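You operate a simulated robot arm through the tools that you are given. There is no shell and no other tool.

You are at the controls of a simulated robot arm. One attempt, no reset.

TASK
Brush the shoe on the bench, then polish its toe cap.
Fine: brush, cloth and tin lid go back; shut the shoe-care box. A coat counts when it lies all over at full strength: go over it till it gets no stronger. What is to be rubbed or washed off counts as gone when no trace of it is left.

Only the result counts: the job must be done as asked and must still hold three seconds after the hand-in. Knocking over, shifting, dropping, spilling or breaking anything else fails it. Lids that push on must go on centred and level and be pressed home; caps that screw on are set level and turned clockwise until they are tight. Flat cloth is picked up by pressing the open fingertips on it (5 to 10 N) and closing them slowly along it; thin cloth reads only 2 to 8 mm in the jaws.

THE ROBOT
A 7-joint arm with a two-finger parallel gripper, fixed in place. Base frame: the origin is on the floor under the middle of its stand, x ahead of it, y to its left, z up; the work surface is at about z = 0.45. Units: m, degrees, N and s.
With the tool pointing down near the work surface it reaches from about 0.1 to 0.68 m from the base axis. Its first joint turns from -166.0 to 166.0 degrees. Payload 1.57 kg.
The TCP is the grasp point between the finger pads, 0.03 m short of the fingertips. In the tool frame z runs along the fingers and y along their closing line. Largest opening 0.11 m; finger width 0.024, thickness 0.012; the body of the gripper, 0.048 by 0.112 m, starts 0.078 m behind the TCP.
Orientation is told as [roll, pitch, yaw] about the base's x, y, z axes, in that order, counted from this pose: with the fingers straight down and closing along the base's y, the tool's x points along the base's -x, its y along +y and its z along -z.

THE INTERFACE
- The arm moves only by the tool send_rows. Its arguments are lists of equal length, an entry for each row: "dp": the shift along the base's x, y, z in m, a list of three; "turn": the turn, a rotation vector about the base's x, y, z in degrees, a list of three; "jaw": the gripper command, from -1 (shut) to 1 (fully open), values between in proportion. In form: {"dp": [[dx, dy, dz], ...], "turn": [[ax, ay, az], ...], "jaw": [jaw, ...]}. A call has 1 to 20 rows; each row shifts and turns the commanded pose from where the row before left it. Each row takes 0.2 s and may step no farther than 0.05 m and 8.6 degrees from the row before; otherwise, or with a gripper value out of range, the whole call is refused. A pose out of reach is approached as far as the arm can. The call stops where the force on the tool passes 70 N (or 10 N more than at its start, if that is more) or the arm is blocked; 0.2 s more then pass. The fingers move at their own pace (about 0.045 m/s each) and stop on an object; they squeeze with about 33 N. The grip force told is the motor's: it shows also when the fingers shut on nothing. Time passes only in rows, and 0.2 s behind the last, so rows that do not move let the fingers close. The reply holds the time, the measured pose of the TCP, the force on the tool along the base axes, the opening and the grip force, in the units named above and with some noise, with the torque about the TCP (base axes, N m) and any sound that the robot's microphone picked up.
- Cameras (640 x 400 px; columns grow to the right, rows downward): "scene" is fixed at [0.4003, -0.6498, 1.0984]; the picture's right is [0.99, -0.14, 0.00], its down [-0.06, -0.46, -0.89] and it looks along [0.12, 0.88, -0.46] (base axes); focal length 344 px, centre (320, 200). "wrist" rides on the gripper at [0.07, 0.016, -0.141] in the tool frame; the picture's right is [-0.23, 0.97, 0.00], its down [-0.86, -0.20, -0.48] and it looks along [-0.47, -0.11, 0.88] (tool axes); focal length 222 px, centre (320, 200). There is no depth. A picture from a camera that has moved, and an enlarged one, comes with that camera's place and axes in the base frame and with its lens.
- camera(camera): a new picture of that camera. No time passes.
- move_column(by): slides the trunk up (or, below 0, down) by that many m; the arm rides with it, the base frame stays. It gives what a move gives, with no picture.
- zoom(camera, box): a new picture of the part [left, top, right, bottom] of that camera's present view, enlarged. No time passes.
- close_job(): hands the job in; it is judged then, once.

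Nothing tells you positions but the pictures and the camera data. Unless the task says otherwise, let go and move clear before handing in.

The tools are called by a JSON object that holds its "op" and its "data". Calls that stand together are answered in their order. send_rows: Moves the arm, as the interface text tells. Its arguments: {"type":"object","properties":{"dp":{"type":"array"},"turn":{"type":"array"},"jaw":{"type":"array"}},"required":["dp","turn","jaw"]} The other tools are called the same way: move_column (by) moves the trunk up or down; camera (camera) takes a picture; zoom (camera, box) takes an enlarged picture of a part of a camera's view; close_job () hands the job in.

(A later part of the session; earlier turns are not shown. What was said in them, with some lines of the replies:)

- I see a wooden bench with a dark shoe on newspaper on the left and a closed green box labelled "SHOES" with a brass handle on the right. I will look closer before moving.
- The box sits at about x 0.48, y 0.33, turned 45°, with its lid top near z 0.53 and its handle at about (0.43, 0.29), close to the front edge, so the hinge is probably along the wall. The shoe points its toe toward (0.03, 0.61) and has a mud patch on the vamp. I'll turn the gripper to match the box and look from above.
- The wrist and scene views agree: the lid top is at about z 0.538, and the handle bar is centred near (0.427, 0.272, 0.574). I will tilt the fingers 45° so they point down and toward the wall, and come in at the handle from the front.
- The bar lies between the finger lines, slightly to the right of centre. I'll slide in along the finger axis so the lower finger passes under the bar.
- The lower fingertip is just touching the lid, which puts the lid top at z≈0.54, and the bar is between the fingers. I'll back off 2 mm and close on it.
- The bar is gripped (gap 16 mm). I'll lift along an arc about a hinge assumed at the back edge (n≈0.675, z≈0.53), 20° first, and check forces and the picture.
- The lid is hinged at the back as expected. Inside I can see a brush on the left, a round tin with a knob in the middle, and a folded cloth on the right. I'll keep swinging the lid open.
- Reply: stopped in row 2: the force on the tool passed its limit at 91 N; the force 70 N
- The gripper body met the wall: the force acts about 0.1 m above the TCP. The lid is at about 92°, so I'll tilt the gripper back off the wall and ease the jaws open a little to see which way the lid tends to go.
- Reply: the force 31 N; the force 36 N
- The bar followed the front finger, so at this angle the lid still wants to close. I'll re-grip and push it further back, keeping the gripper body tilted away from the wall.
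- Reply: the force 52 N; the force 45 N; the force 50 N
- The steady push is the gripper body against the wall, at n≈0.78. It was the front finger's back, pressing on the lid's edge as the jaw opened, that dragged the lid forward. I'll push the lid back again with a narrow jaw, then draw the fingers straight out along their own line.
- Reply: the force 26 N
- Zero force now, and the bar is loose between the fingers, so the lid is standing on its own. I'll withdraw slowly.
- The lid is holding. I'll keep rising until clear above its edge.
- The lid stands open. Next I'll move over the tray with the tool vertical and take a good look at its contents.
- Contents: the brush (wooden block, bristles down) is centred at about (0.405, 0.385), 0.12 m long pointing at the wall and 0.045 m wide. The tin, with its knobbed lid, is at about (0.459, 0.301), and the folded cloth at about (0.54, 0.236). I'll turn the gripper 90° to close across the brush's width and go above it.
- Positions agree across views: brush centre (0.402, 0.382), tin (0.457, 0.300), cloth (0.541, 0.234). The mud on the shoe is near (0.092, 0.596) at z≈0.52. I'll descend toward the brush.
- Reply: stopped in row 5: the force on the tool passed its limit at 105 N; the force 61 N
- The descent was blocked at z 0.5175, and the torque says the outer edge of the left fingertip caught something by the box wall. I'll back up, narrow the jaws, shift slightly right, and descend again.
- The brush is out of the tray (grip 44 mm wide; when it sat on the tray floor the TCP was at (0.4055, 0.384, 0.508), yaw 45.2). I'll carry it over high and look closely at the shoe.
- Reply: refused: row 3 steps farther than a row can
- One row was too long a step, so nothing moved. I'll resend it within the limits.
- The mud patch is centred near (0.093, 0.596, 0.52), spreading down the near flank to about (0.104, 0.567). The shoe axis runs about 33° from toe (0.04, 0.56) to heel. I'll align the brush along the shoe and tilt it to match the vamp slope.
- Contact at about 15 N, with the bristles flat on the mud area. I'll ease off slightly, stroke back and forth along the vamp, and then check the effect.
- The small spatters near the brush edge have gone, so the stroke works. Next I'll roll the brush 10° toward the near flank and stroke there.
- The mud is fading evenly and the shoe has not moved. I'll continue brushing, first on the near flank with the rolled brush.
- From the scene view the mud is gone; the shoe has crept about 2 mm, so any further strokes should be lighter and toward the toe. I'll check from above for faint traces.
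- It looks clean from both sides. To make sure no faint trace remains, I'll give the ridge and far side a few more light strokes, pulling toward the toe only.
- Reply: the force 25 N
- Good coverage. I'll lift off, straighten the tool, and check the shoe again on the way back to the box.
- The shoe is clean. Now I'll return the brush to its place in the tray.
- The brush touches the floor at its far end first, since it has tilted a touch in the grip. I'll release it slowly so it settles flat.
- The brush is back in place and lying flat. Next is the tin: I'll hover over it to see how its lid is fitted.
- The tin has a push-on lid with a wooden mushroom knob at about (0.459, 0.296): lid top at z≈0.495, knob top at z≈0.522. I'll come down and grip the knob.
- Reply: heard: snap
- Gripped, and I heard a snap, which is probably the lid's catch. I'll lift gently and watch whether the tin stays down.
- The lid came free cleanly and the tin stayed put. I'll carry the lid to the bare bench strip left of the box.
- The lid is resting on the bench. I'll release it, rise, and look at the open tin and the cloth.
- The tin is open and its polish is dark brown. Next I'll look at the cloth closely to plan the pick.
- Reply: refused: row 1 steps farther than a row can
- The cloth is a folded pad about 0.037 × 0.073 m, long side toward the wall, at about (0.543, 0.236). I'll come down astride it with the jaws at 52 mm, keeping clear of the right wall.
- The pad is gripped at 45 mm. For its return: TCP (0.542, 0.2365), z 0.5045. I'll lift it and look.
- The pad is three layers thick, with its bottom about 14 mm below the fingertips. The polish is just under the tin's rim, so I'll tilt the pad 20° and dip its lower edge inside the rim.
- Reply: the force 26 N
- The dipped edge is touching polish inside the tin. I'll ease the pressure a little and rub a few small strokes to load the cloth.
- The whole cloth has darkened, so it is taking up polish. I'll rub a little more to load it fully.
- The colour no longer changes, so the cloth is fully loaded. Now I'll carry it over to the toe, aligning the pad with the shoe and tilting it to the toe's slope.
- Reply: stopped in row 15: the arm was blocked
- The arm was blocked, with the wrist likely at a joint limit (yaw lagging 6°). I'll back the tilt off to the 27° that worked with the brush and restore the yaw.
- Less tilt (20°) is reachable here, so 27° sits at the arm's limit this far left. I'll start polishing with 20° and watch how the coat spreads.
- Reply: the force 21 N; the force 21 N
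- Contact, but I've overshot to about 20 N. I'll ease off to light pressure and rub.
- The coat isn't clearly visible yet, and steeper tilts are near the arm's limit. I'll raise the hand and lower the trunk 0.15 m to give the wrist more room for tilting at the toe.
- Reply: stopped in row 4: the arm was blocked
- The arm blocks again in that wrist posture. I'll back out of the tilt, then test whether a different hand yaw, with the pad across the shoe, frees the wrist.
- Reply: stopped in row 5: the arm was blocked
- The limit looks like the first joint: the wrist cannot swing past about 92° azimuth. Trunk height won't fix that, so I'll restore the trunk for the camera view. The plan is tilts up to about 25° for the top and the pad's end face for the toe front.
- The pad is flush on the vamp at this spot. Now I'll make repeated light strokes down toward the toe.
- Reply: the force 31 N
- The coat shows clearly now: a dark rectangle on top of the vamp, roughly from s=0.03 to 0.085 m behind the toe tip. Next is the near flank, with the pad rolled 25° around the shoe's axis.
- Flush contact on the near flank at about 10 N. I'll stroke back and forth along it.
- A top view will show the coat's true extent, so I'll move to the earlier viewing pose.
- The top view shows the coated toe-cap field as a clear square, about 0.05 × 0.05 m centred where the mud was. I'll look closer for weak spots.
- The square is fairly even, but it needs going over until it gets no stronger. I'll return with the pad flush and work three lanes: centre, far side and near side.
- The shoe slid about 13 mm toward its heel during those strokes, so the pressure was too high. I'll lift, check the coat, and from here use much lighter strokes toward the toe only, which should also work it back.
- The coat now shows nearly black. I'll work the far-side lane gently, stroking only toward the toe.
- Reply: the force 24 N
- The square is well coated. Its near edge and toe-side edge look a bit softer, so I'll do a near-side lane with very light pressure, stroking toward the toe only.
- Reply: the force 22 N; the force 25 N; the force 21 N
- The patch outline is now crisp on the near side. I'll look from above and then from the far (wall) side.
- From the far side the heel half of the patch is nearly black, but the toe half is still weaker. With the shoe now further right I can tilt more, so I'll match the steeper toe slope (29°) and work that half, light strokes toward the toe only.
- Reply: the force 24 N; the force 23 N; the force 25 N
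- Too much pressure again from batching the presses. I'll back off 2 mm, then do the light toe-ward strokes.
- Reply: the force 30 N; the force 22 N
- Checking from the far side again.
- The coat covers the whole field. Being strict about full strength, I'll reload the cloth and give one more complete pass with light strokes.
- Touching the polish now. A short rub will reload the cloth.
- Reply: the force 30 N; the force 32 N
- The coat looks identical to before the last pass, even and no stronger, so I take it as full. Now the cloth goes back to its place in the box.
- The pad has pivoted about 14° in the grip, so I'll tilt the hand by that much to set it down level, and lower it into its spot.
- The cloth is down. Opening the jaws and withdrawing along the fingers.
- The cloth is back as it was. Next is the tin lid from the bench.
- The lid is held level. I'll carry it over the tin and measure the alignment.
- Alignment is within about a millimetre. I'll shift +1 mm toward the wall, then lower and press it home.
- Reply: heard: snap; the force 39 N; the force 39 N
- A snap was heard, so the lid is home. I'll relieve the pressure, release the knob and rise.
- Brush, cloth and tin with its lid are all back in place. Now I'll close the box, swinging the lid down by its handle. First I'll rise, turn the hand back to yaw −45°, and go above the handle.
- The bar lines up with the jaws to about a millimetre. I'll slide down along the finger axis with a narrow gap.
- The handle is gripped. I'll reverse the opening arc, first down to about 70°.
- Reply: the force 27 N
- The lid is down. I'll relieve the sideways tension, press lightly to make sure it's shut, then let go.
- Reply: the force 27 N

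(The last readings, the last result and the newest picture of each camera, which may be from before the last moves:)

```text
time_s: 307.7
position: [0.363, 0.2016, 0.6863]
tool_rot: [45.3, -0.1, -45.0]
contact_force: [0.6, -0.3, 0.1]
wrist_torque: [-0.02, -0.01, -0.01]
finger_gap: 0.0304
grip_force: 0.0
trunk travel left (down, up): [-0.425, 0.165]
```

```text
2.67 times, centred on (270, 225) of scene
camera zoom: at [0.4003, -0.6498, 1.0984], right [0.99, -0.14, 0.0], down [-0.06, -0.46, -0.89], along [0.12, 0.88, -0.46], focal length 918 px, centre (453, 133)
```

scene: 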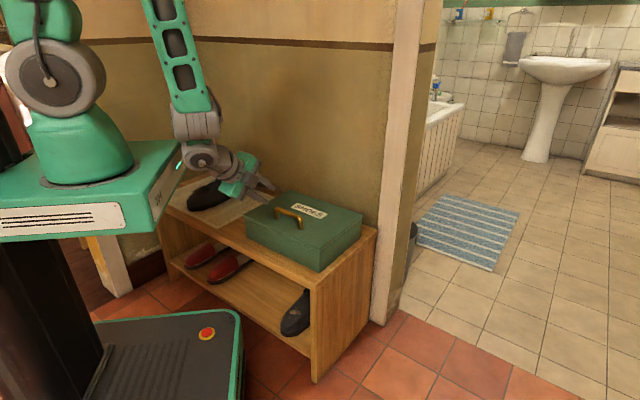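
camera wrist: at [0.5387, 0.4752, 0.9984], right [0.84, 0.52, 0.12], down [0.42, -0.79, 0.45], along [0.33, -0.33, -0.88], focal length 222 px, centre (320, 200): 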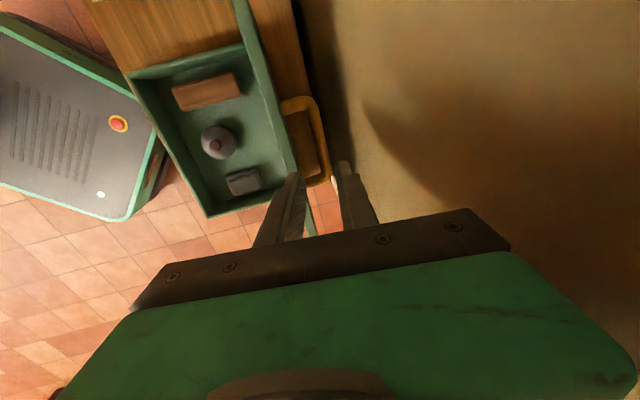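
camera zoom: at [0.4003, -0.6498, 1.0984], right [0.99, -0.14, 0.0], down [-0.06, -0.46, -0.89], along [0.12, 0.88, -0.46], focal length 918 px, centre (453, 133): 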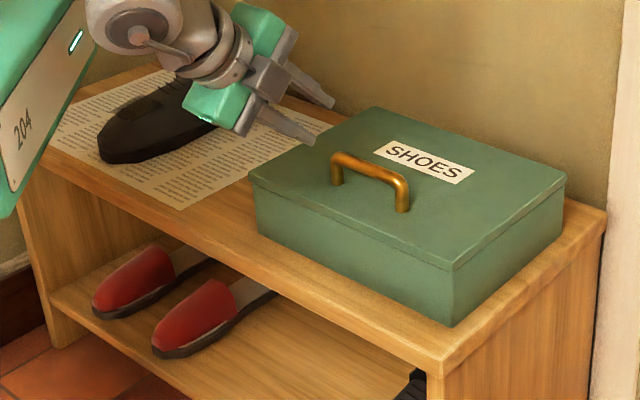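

The box is shut. With the hand empty I can get an unobstructed close look at the shoe before handing in.

{"op": "send_rows", "data": {"dp": [[-0.02, 0.02, 0.03], [-0.025, 0.03, 0.025], [-0.025, 0.035, 0.02], [-0.025, 0.035, 0.02], [-0.03, 0.035, 0], [-0.03, 0.035, 0], [-0.02, 0.04, 0], [-0.02, 0.04, 0], [-0.02, 0.04, 0], [-0.01, 0.04, 0], [0, 0.02, -0.03], [0, 0.01, -0.04], [0, 0, 0]], "turn": [[0, 0, 0], [-5.3, 5.3, 0], [-5.3, 5.3, 0], [-5.3, 5.3, 0], [-5.3, 5.3, 0], [-5.3, 5.3, 0], [-5.3, 5.3, 0], [0, 0, 0], [0, 0, 0], [0, 0, 0], [0, 0, 0], [0, 0, 0], [0, 0, 0]], "jaw": [0, 1, 1, 1, 1, 1, 1, 1, 1, 1, 1, 1, 1]}}

{"op": "camera", "data": {"camera": "wrist"}}

```text
time_s: 310.5
position: [0.1366, 0.5858, 0.7104]
tool_rot: [0.3, -0.1, -45.1]
contact_force: [-0.2, 0.3, 0.7]
wrist_torque: [0.01, 0.02, 0.0]
finger_gap: 0.1099
grip_force: 0.1
trunk travel left (down, up): [-0.425, 0.165]
```

```text
taken
camera wrist: at [0.0999, 0.6467, 0.8502], right [0.85, 0.53, 0.0], down [0.46, -0.75, 0.48], along [0.26, -0.4, -0.88], focal length 222 px, centre (320, 200)
```

wrist: 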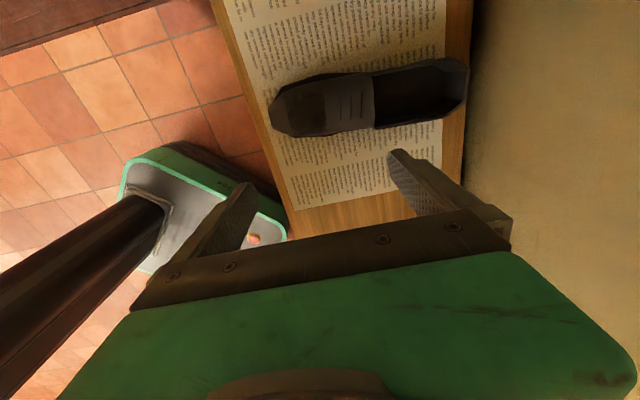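

{"op": "zoom", "data": {"camera": "wrist", "box": [265, 60, 375, 145]}}

{"op": "zoom", "data": {"camera": "wrist", "box": [285, 72, 350, 138]}}

{"op": "zoom", "data": {"camera": "scene", "box": [175, 165, 255, 215]}}

```text
4.71 times, centred on (320, 102) of wrist
camera zoom: at [0.0999, 0.6467, 0.8502], right [0.85, 0.53, 0.0], down [0.46, -0.75, 0.48], along [0.26, -0.4, -0.88], focal length 1045 px, centre (320, 659)
```

zoom: 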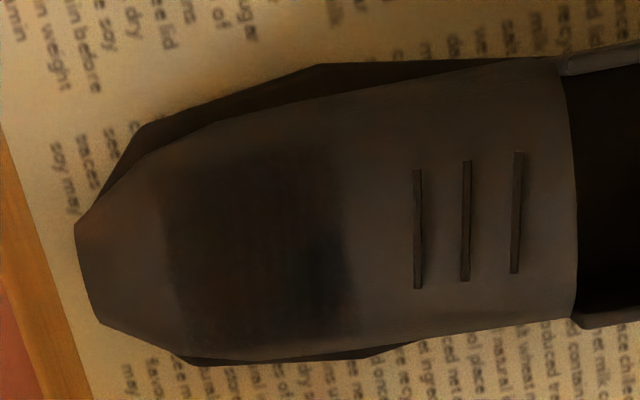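

```text
6.06 times, centred on (318, 105) of wrist
camera zoom: at [0.0999, 0.6467, 0.8502], right [0.85, 0.53, 0.0], down [0.46, -0.75, 0.48], along [0.26, -0.4, -0.88], focal length 1346 px, centre (335, 776)
```

zoom: 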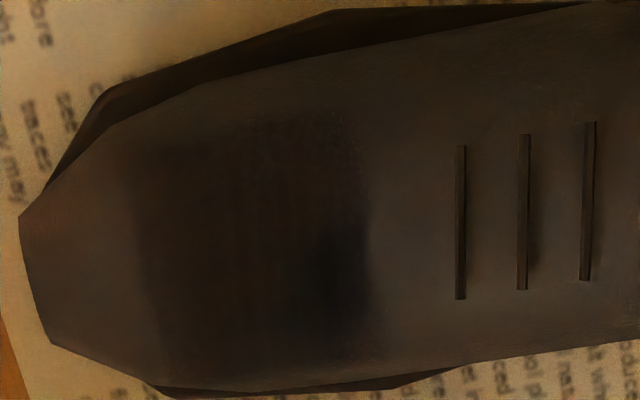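

```text
8.00 times, centred on (215, 190) of scene
camera zoom: at [0.4003, -0.6498, 1.0984], right [0.99, -0.14, 0.0], down [-0.06, -0.46, -0.89], along [0.12, 0.88, -0.46], focal length 2753 px, centre (1160, 280)
```

zoom: 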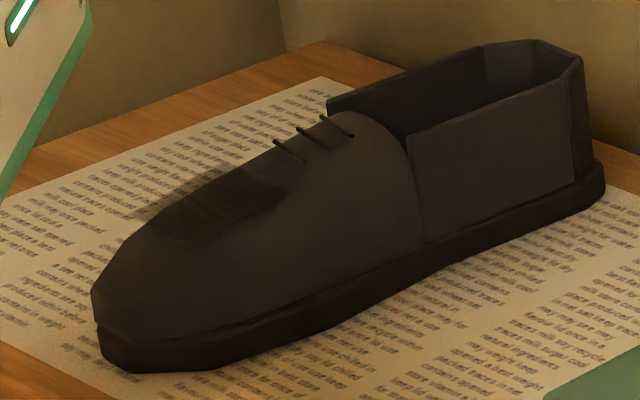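

The patch reads as an even dark square; the blackest corner is probably the gripper's shadow. I'll check once more from the reference viewing pose, away from the shoe, so no shadow falls on it.

{"op": "send_rows", "data": {"dp": [[0.006, -0.014, 0.01], [0.006, -0.014, 0.01], [0.006, -0.014, 0.01], [0.006, -0.014, 0.01], [0.006, -0.014, 0.01], [0.006, -0.014, 0.01], [0.006, -0.014, 0.01], [0.006, -0.014, 0], [0.006, -0.014, 0], [0.006, -0.014, 0], [0.006, -0.014, 0], [0, 0, 0]], "turn": [[0, 0, 8.2], [0, 0, 8.2], [0, 0, 8.2], [0, 0, 8.2], [0, 0, 8.2], [0, 0, 8.2], [0, 0, 8.2], [0, 0, 8.2], [0, 0, 8.2], [0, 0, 8.2], [0, 0, 8.2], [0, 0, 0]], "jaw": [0, 0, 0, 0, 0, 0, 0, 0, 0, 0, 0, 0]}}

{"op": "camera", "data": {"camera": "wrist"}}

{"op": "zoom", "data": {"camera": "wrist", "box": [385, 70, 465, 150]}}

{"op": "zoom", "data": {"camera": "wrist", "box": [400, 90, 450, 140]}}

```text
time_s: 313.1
position: [0.2016, 0.4253, 0.7798]
tool_rot: [0.3, 0.0, 45.3]
contact_force: [-0.3, -0.3, 0.1]
wrist_torque: [0.0, -0.04, -0.03]
finger_gap: 0.055
grip_force: 0.0
trunk travel left (down, up): [-0.425, 0.165]
```

```text
taken
camera wrist: at [0.144, 0.3888, 0.9212], right [-0.53, 0.85, 0.0], down [0.75, 0.47, 0.48], along [0.4, 0.26, -0.88], focal length 222 px, centre (320, 200)
```

wrist: 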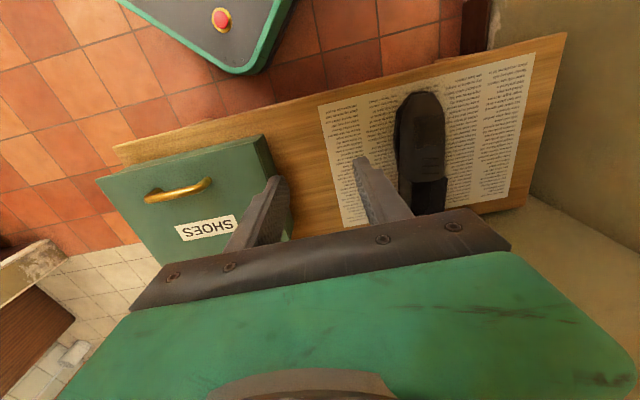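

```text
5.00 times, centred on (425, 110) of wrist
camera zoom: at [0.144, 0.3888, 0.9212], right [-0.53, 0.85, 0.0], down [0.75, 0.47, 0.48], along [0.4, 0.26, -0.88], focal length 1111 px, centre (-205, 650)
```

zoom: 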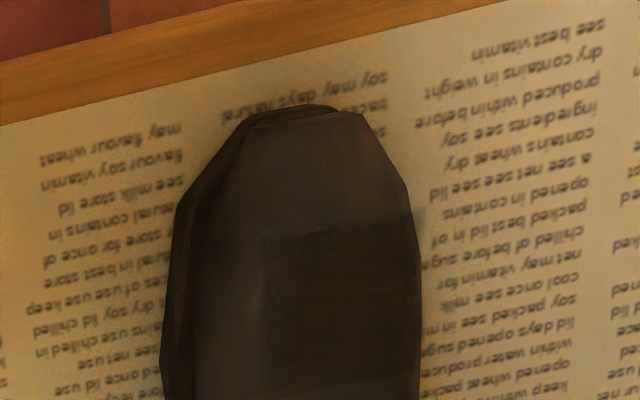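

```text
8.00 times, centred on (425, 115) of wrist
camera zoom: at [0.144, 0.3888, 0.9212], right [-0.53, 0.85, 0.0], down [0.75, 0.47, 0.48], along [0.4, 0.26, -0.88], focal length 1777 px, centre (-520, 880)
```

zoom: 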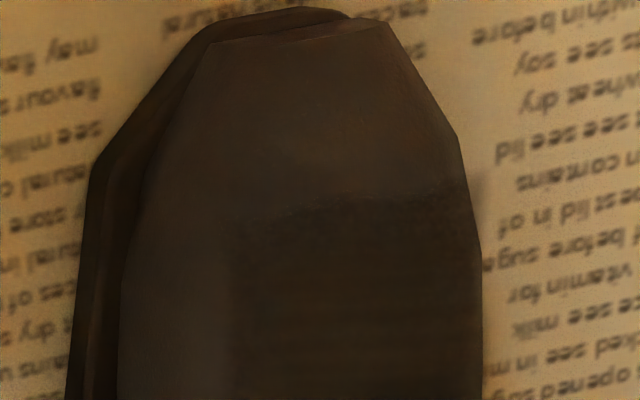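

{"op": "zoom", "data": {"camera": "wrist", "box": [395, 105, 455, 165]}}

{"op": "zoom", "data": {"camera": "scene", "box": [186, 178, 220, 204]}}

```text
6.67 times, centred on (425, 135) of wrist
camera zoom: at [0.144, 0.3888, 0.9212], right [-0.53, 0.85, 0.0], down [0.75, 0.47, 0.48], along [0.4, 0.26, -0.88], focal length 1481 px, centre (-380, 633)
```

zoom: 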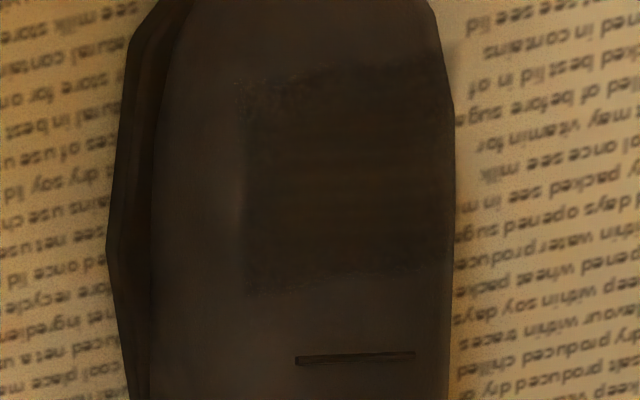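

```text
15.38 times, centred on (203, 191) of scene
camera zoom: at [0.4003, -0.6498, 1.0984], right [0.99, -0.14, 0.0], down [-0.06, -0.46, -0.89], along [0.12, 0.88, -0.46], focal length 5294 px, centre (2120, 338)
```

zoom: 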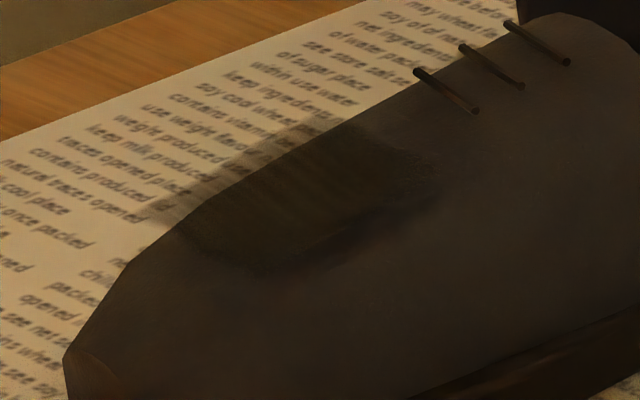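

The coat is a complete, even square with clean edges. The box is shut with everything inside, and nothing else has moved except the worked shoe, which slid about 2 cm on its newspaper. I'll move the arm up and clear, take a last look, and hand in.

{"op": "send_rows", "data": {"dp": [[0.01, 0, 0.03], [0.015, 0, 0.03], [0.015, 0, 0.03], [0.015, 0, 0.02], [0, 0, 0], [0, 0, 0]], "turn": [[0, 0, 0], [0, 0, 0], [0, 0, 0], [0, 0, 0], [0, 0, 0], [0, 0, 0]], "jaw": [0, 0, 0, 0, 0, 0]}}

{"op": "camera", "data": {"camera": "scene"}}

{"op": "zoom", "data": {"camera": "scene", "box": [150, 150, 390, 300]}}

```text
time_s: 314.5
position: [0.2598, 0.4278, 0.8919]
tool_rot: [0.3, 0.0, 45.1]
contact_force: [-0.3, 0.7, -0.4]
wrist_torque: [0.0, -0.03, -0.02]
finger_gap: 0.055
grip_force: 0.0
trunk travel left (down, up): [-0.425, 0.165]
```

```text
taken
```

scene: 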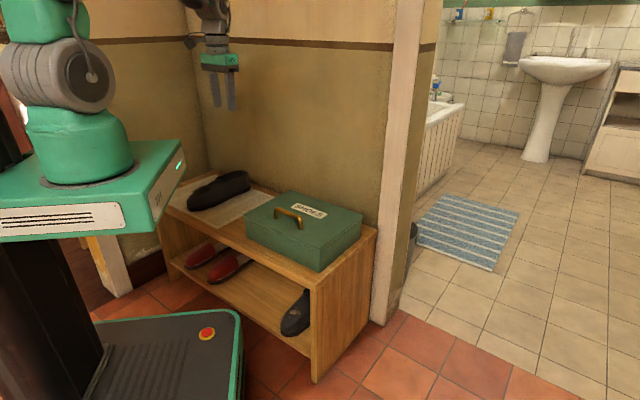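

```text
2.67 times, centred on (270, 225) of scene
camera zoom: at [0.4003, -0.6498, 1.0984], right [0.99, -0.14, 0.0], down [-0.06, -0.46, -0.89], along [0.12, 0.88, -0.46], focal length 918 px, centre (453, 133)
```

zoom: 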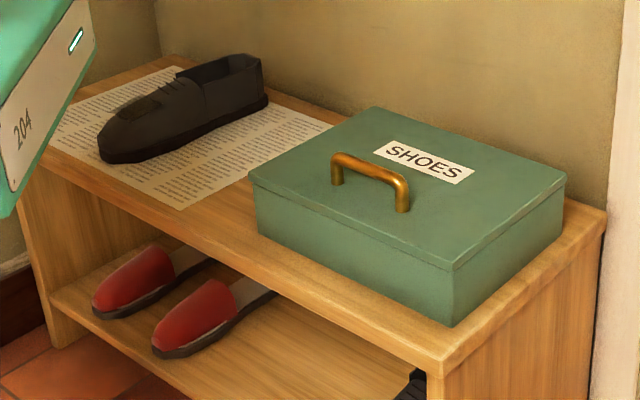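

The shoe is clean with a dark, even coat on the toe cap, the box is shut and in its original place, and the other shoes are untouched. The arm is clear, so I'm handing in.

{"op": "close_job", "data": {}}

```text
The job is handed in.
```

I brushed the mud off the shoe, polished its toe cap, put everything back and handed the job in. I don't have the verdict.

- **Brushing:** no trace of mud showed from either side before I started polishing.
- **Polish:** the toe cap has an even, dark coat with clean edges. I reloaded the cloth once and went over it again, and it got no darker. I could only judge this by eye from the camera pictures.
- **Put away:** the brush and cloth are back in their places in the box. The tin lid snapped on level, and the box lid is shut with the box where it started.
- **Shoe moved:** I pressed too hard while polishing, and the shoe slid about 2 cm toward its heel on the newspaper. I left it there instead of risking pushing it back.

Nothing else on the bench or the shelf below appears to have moved.
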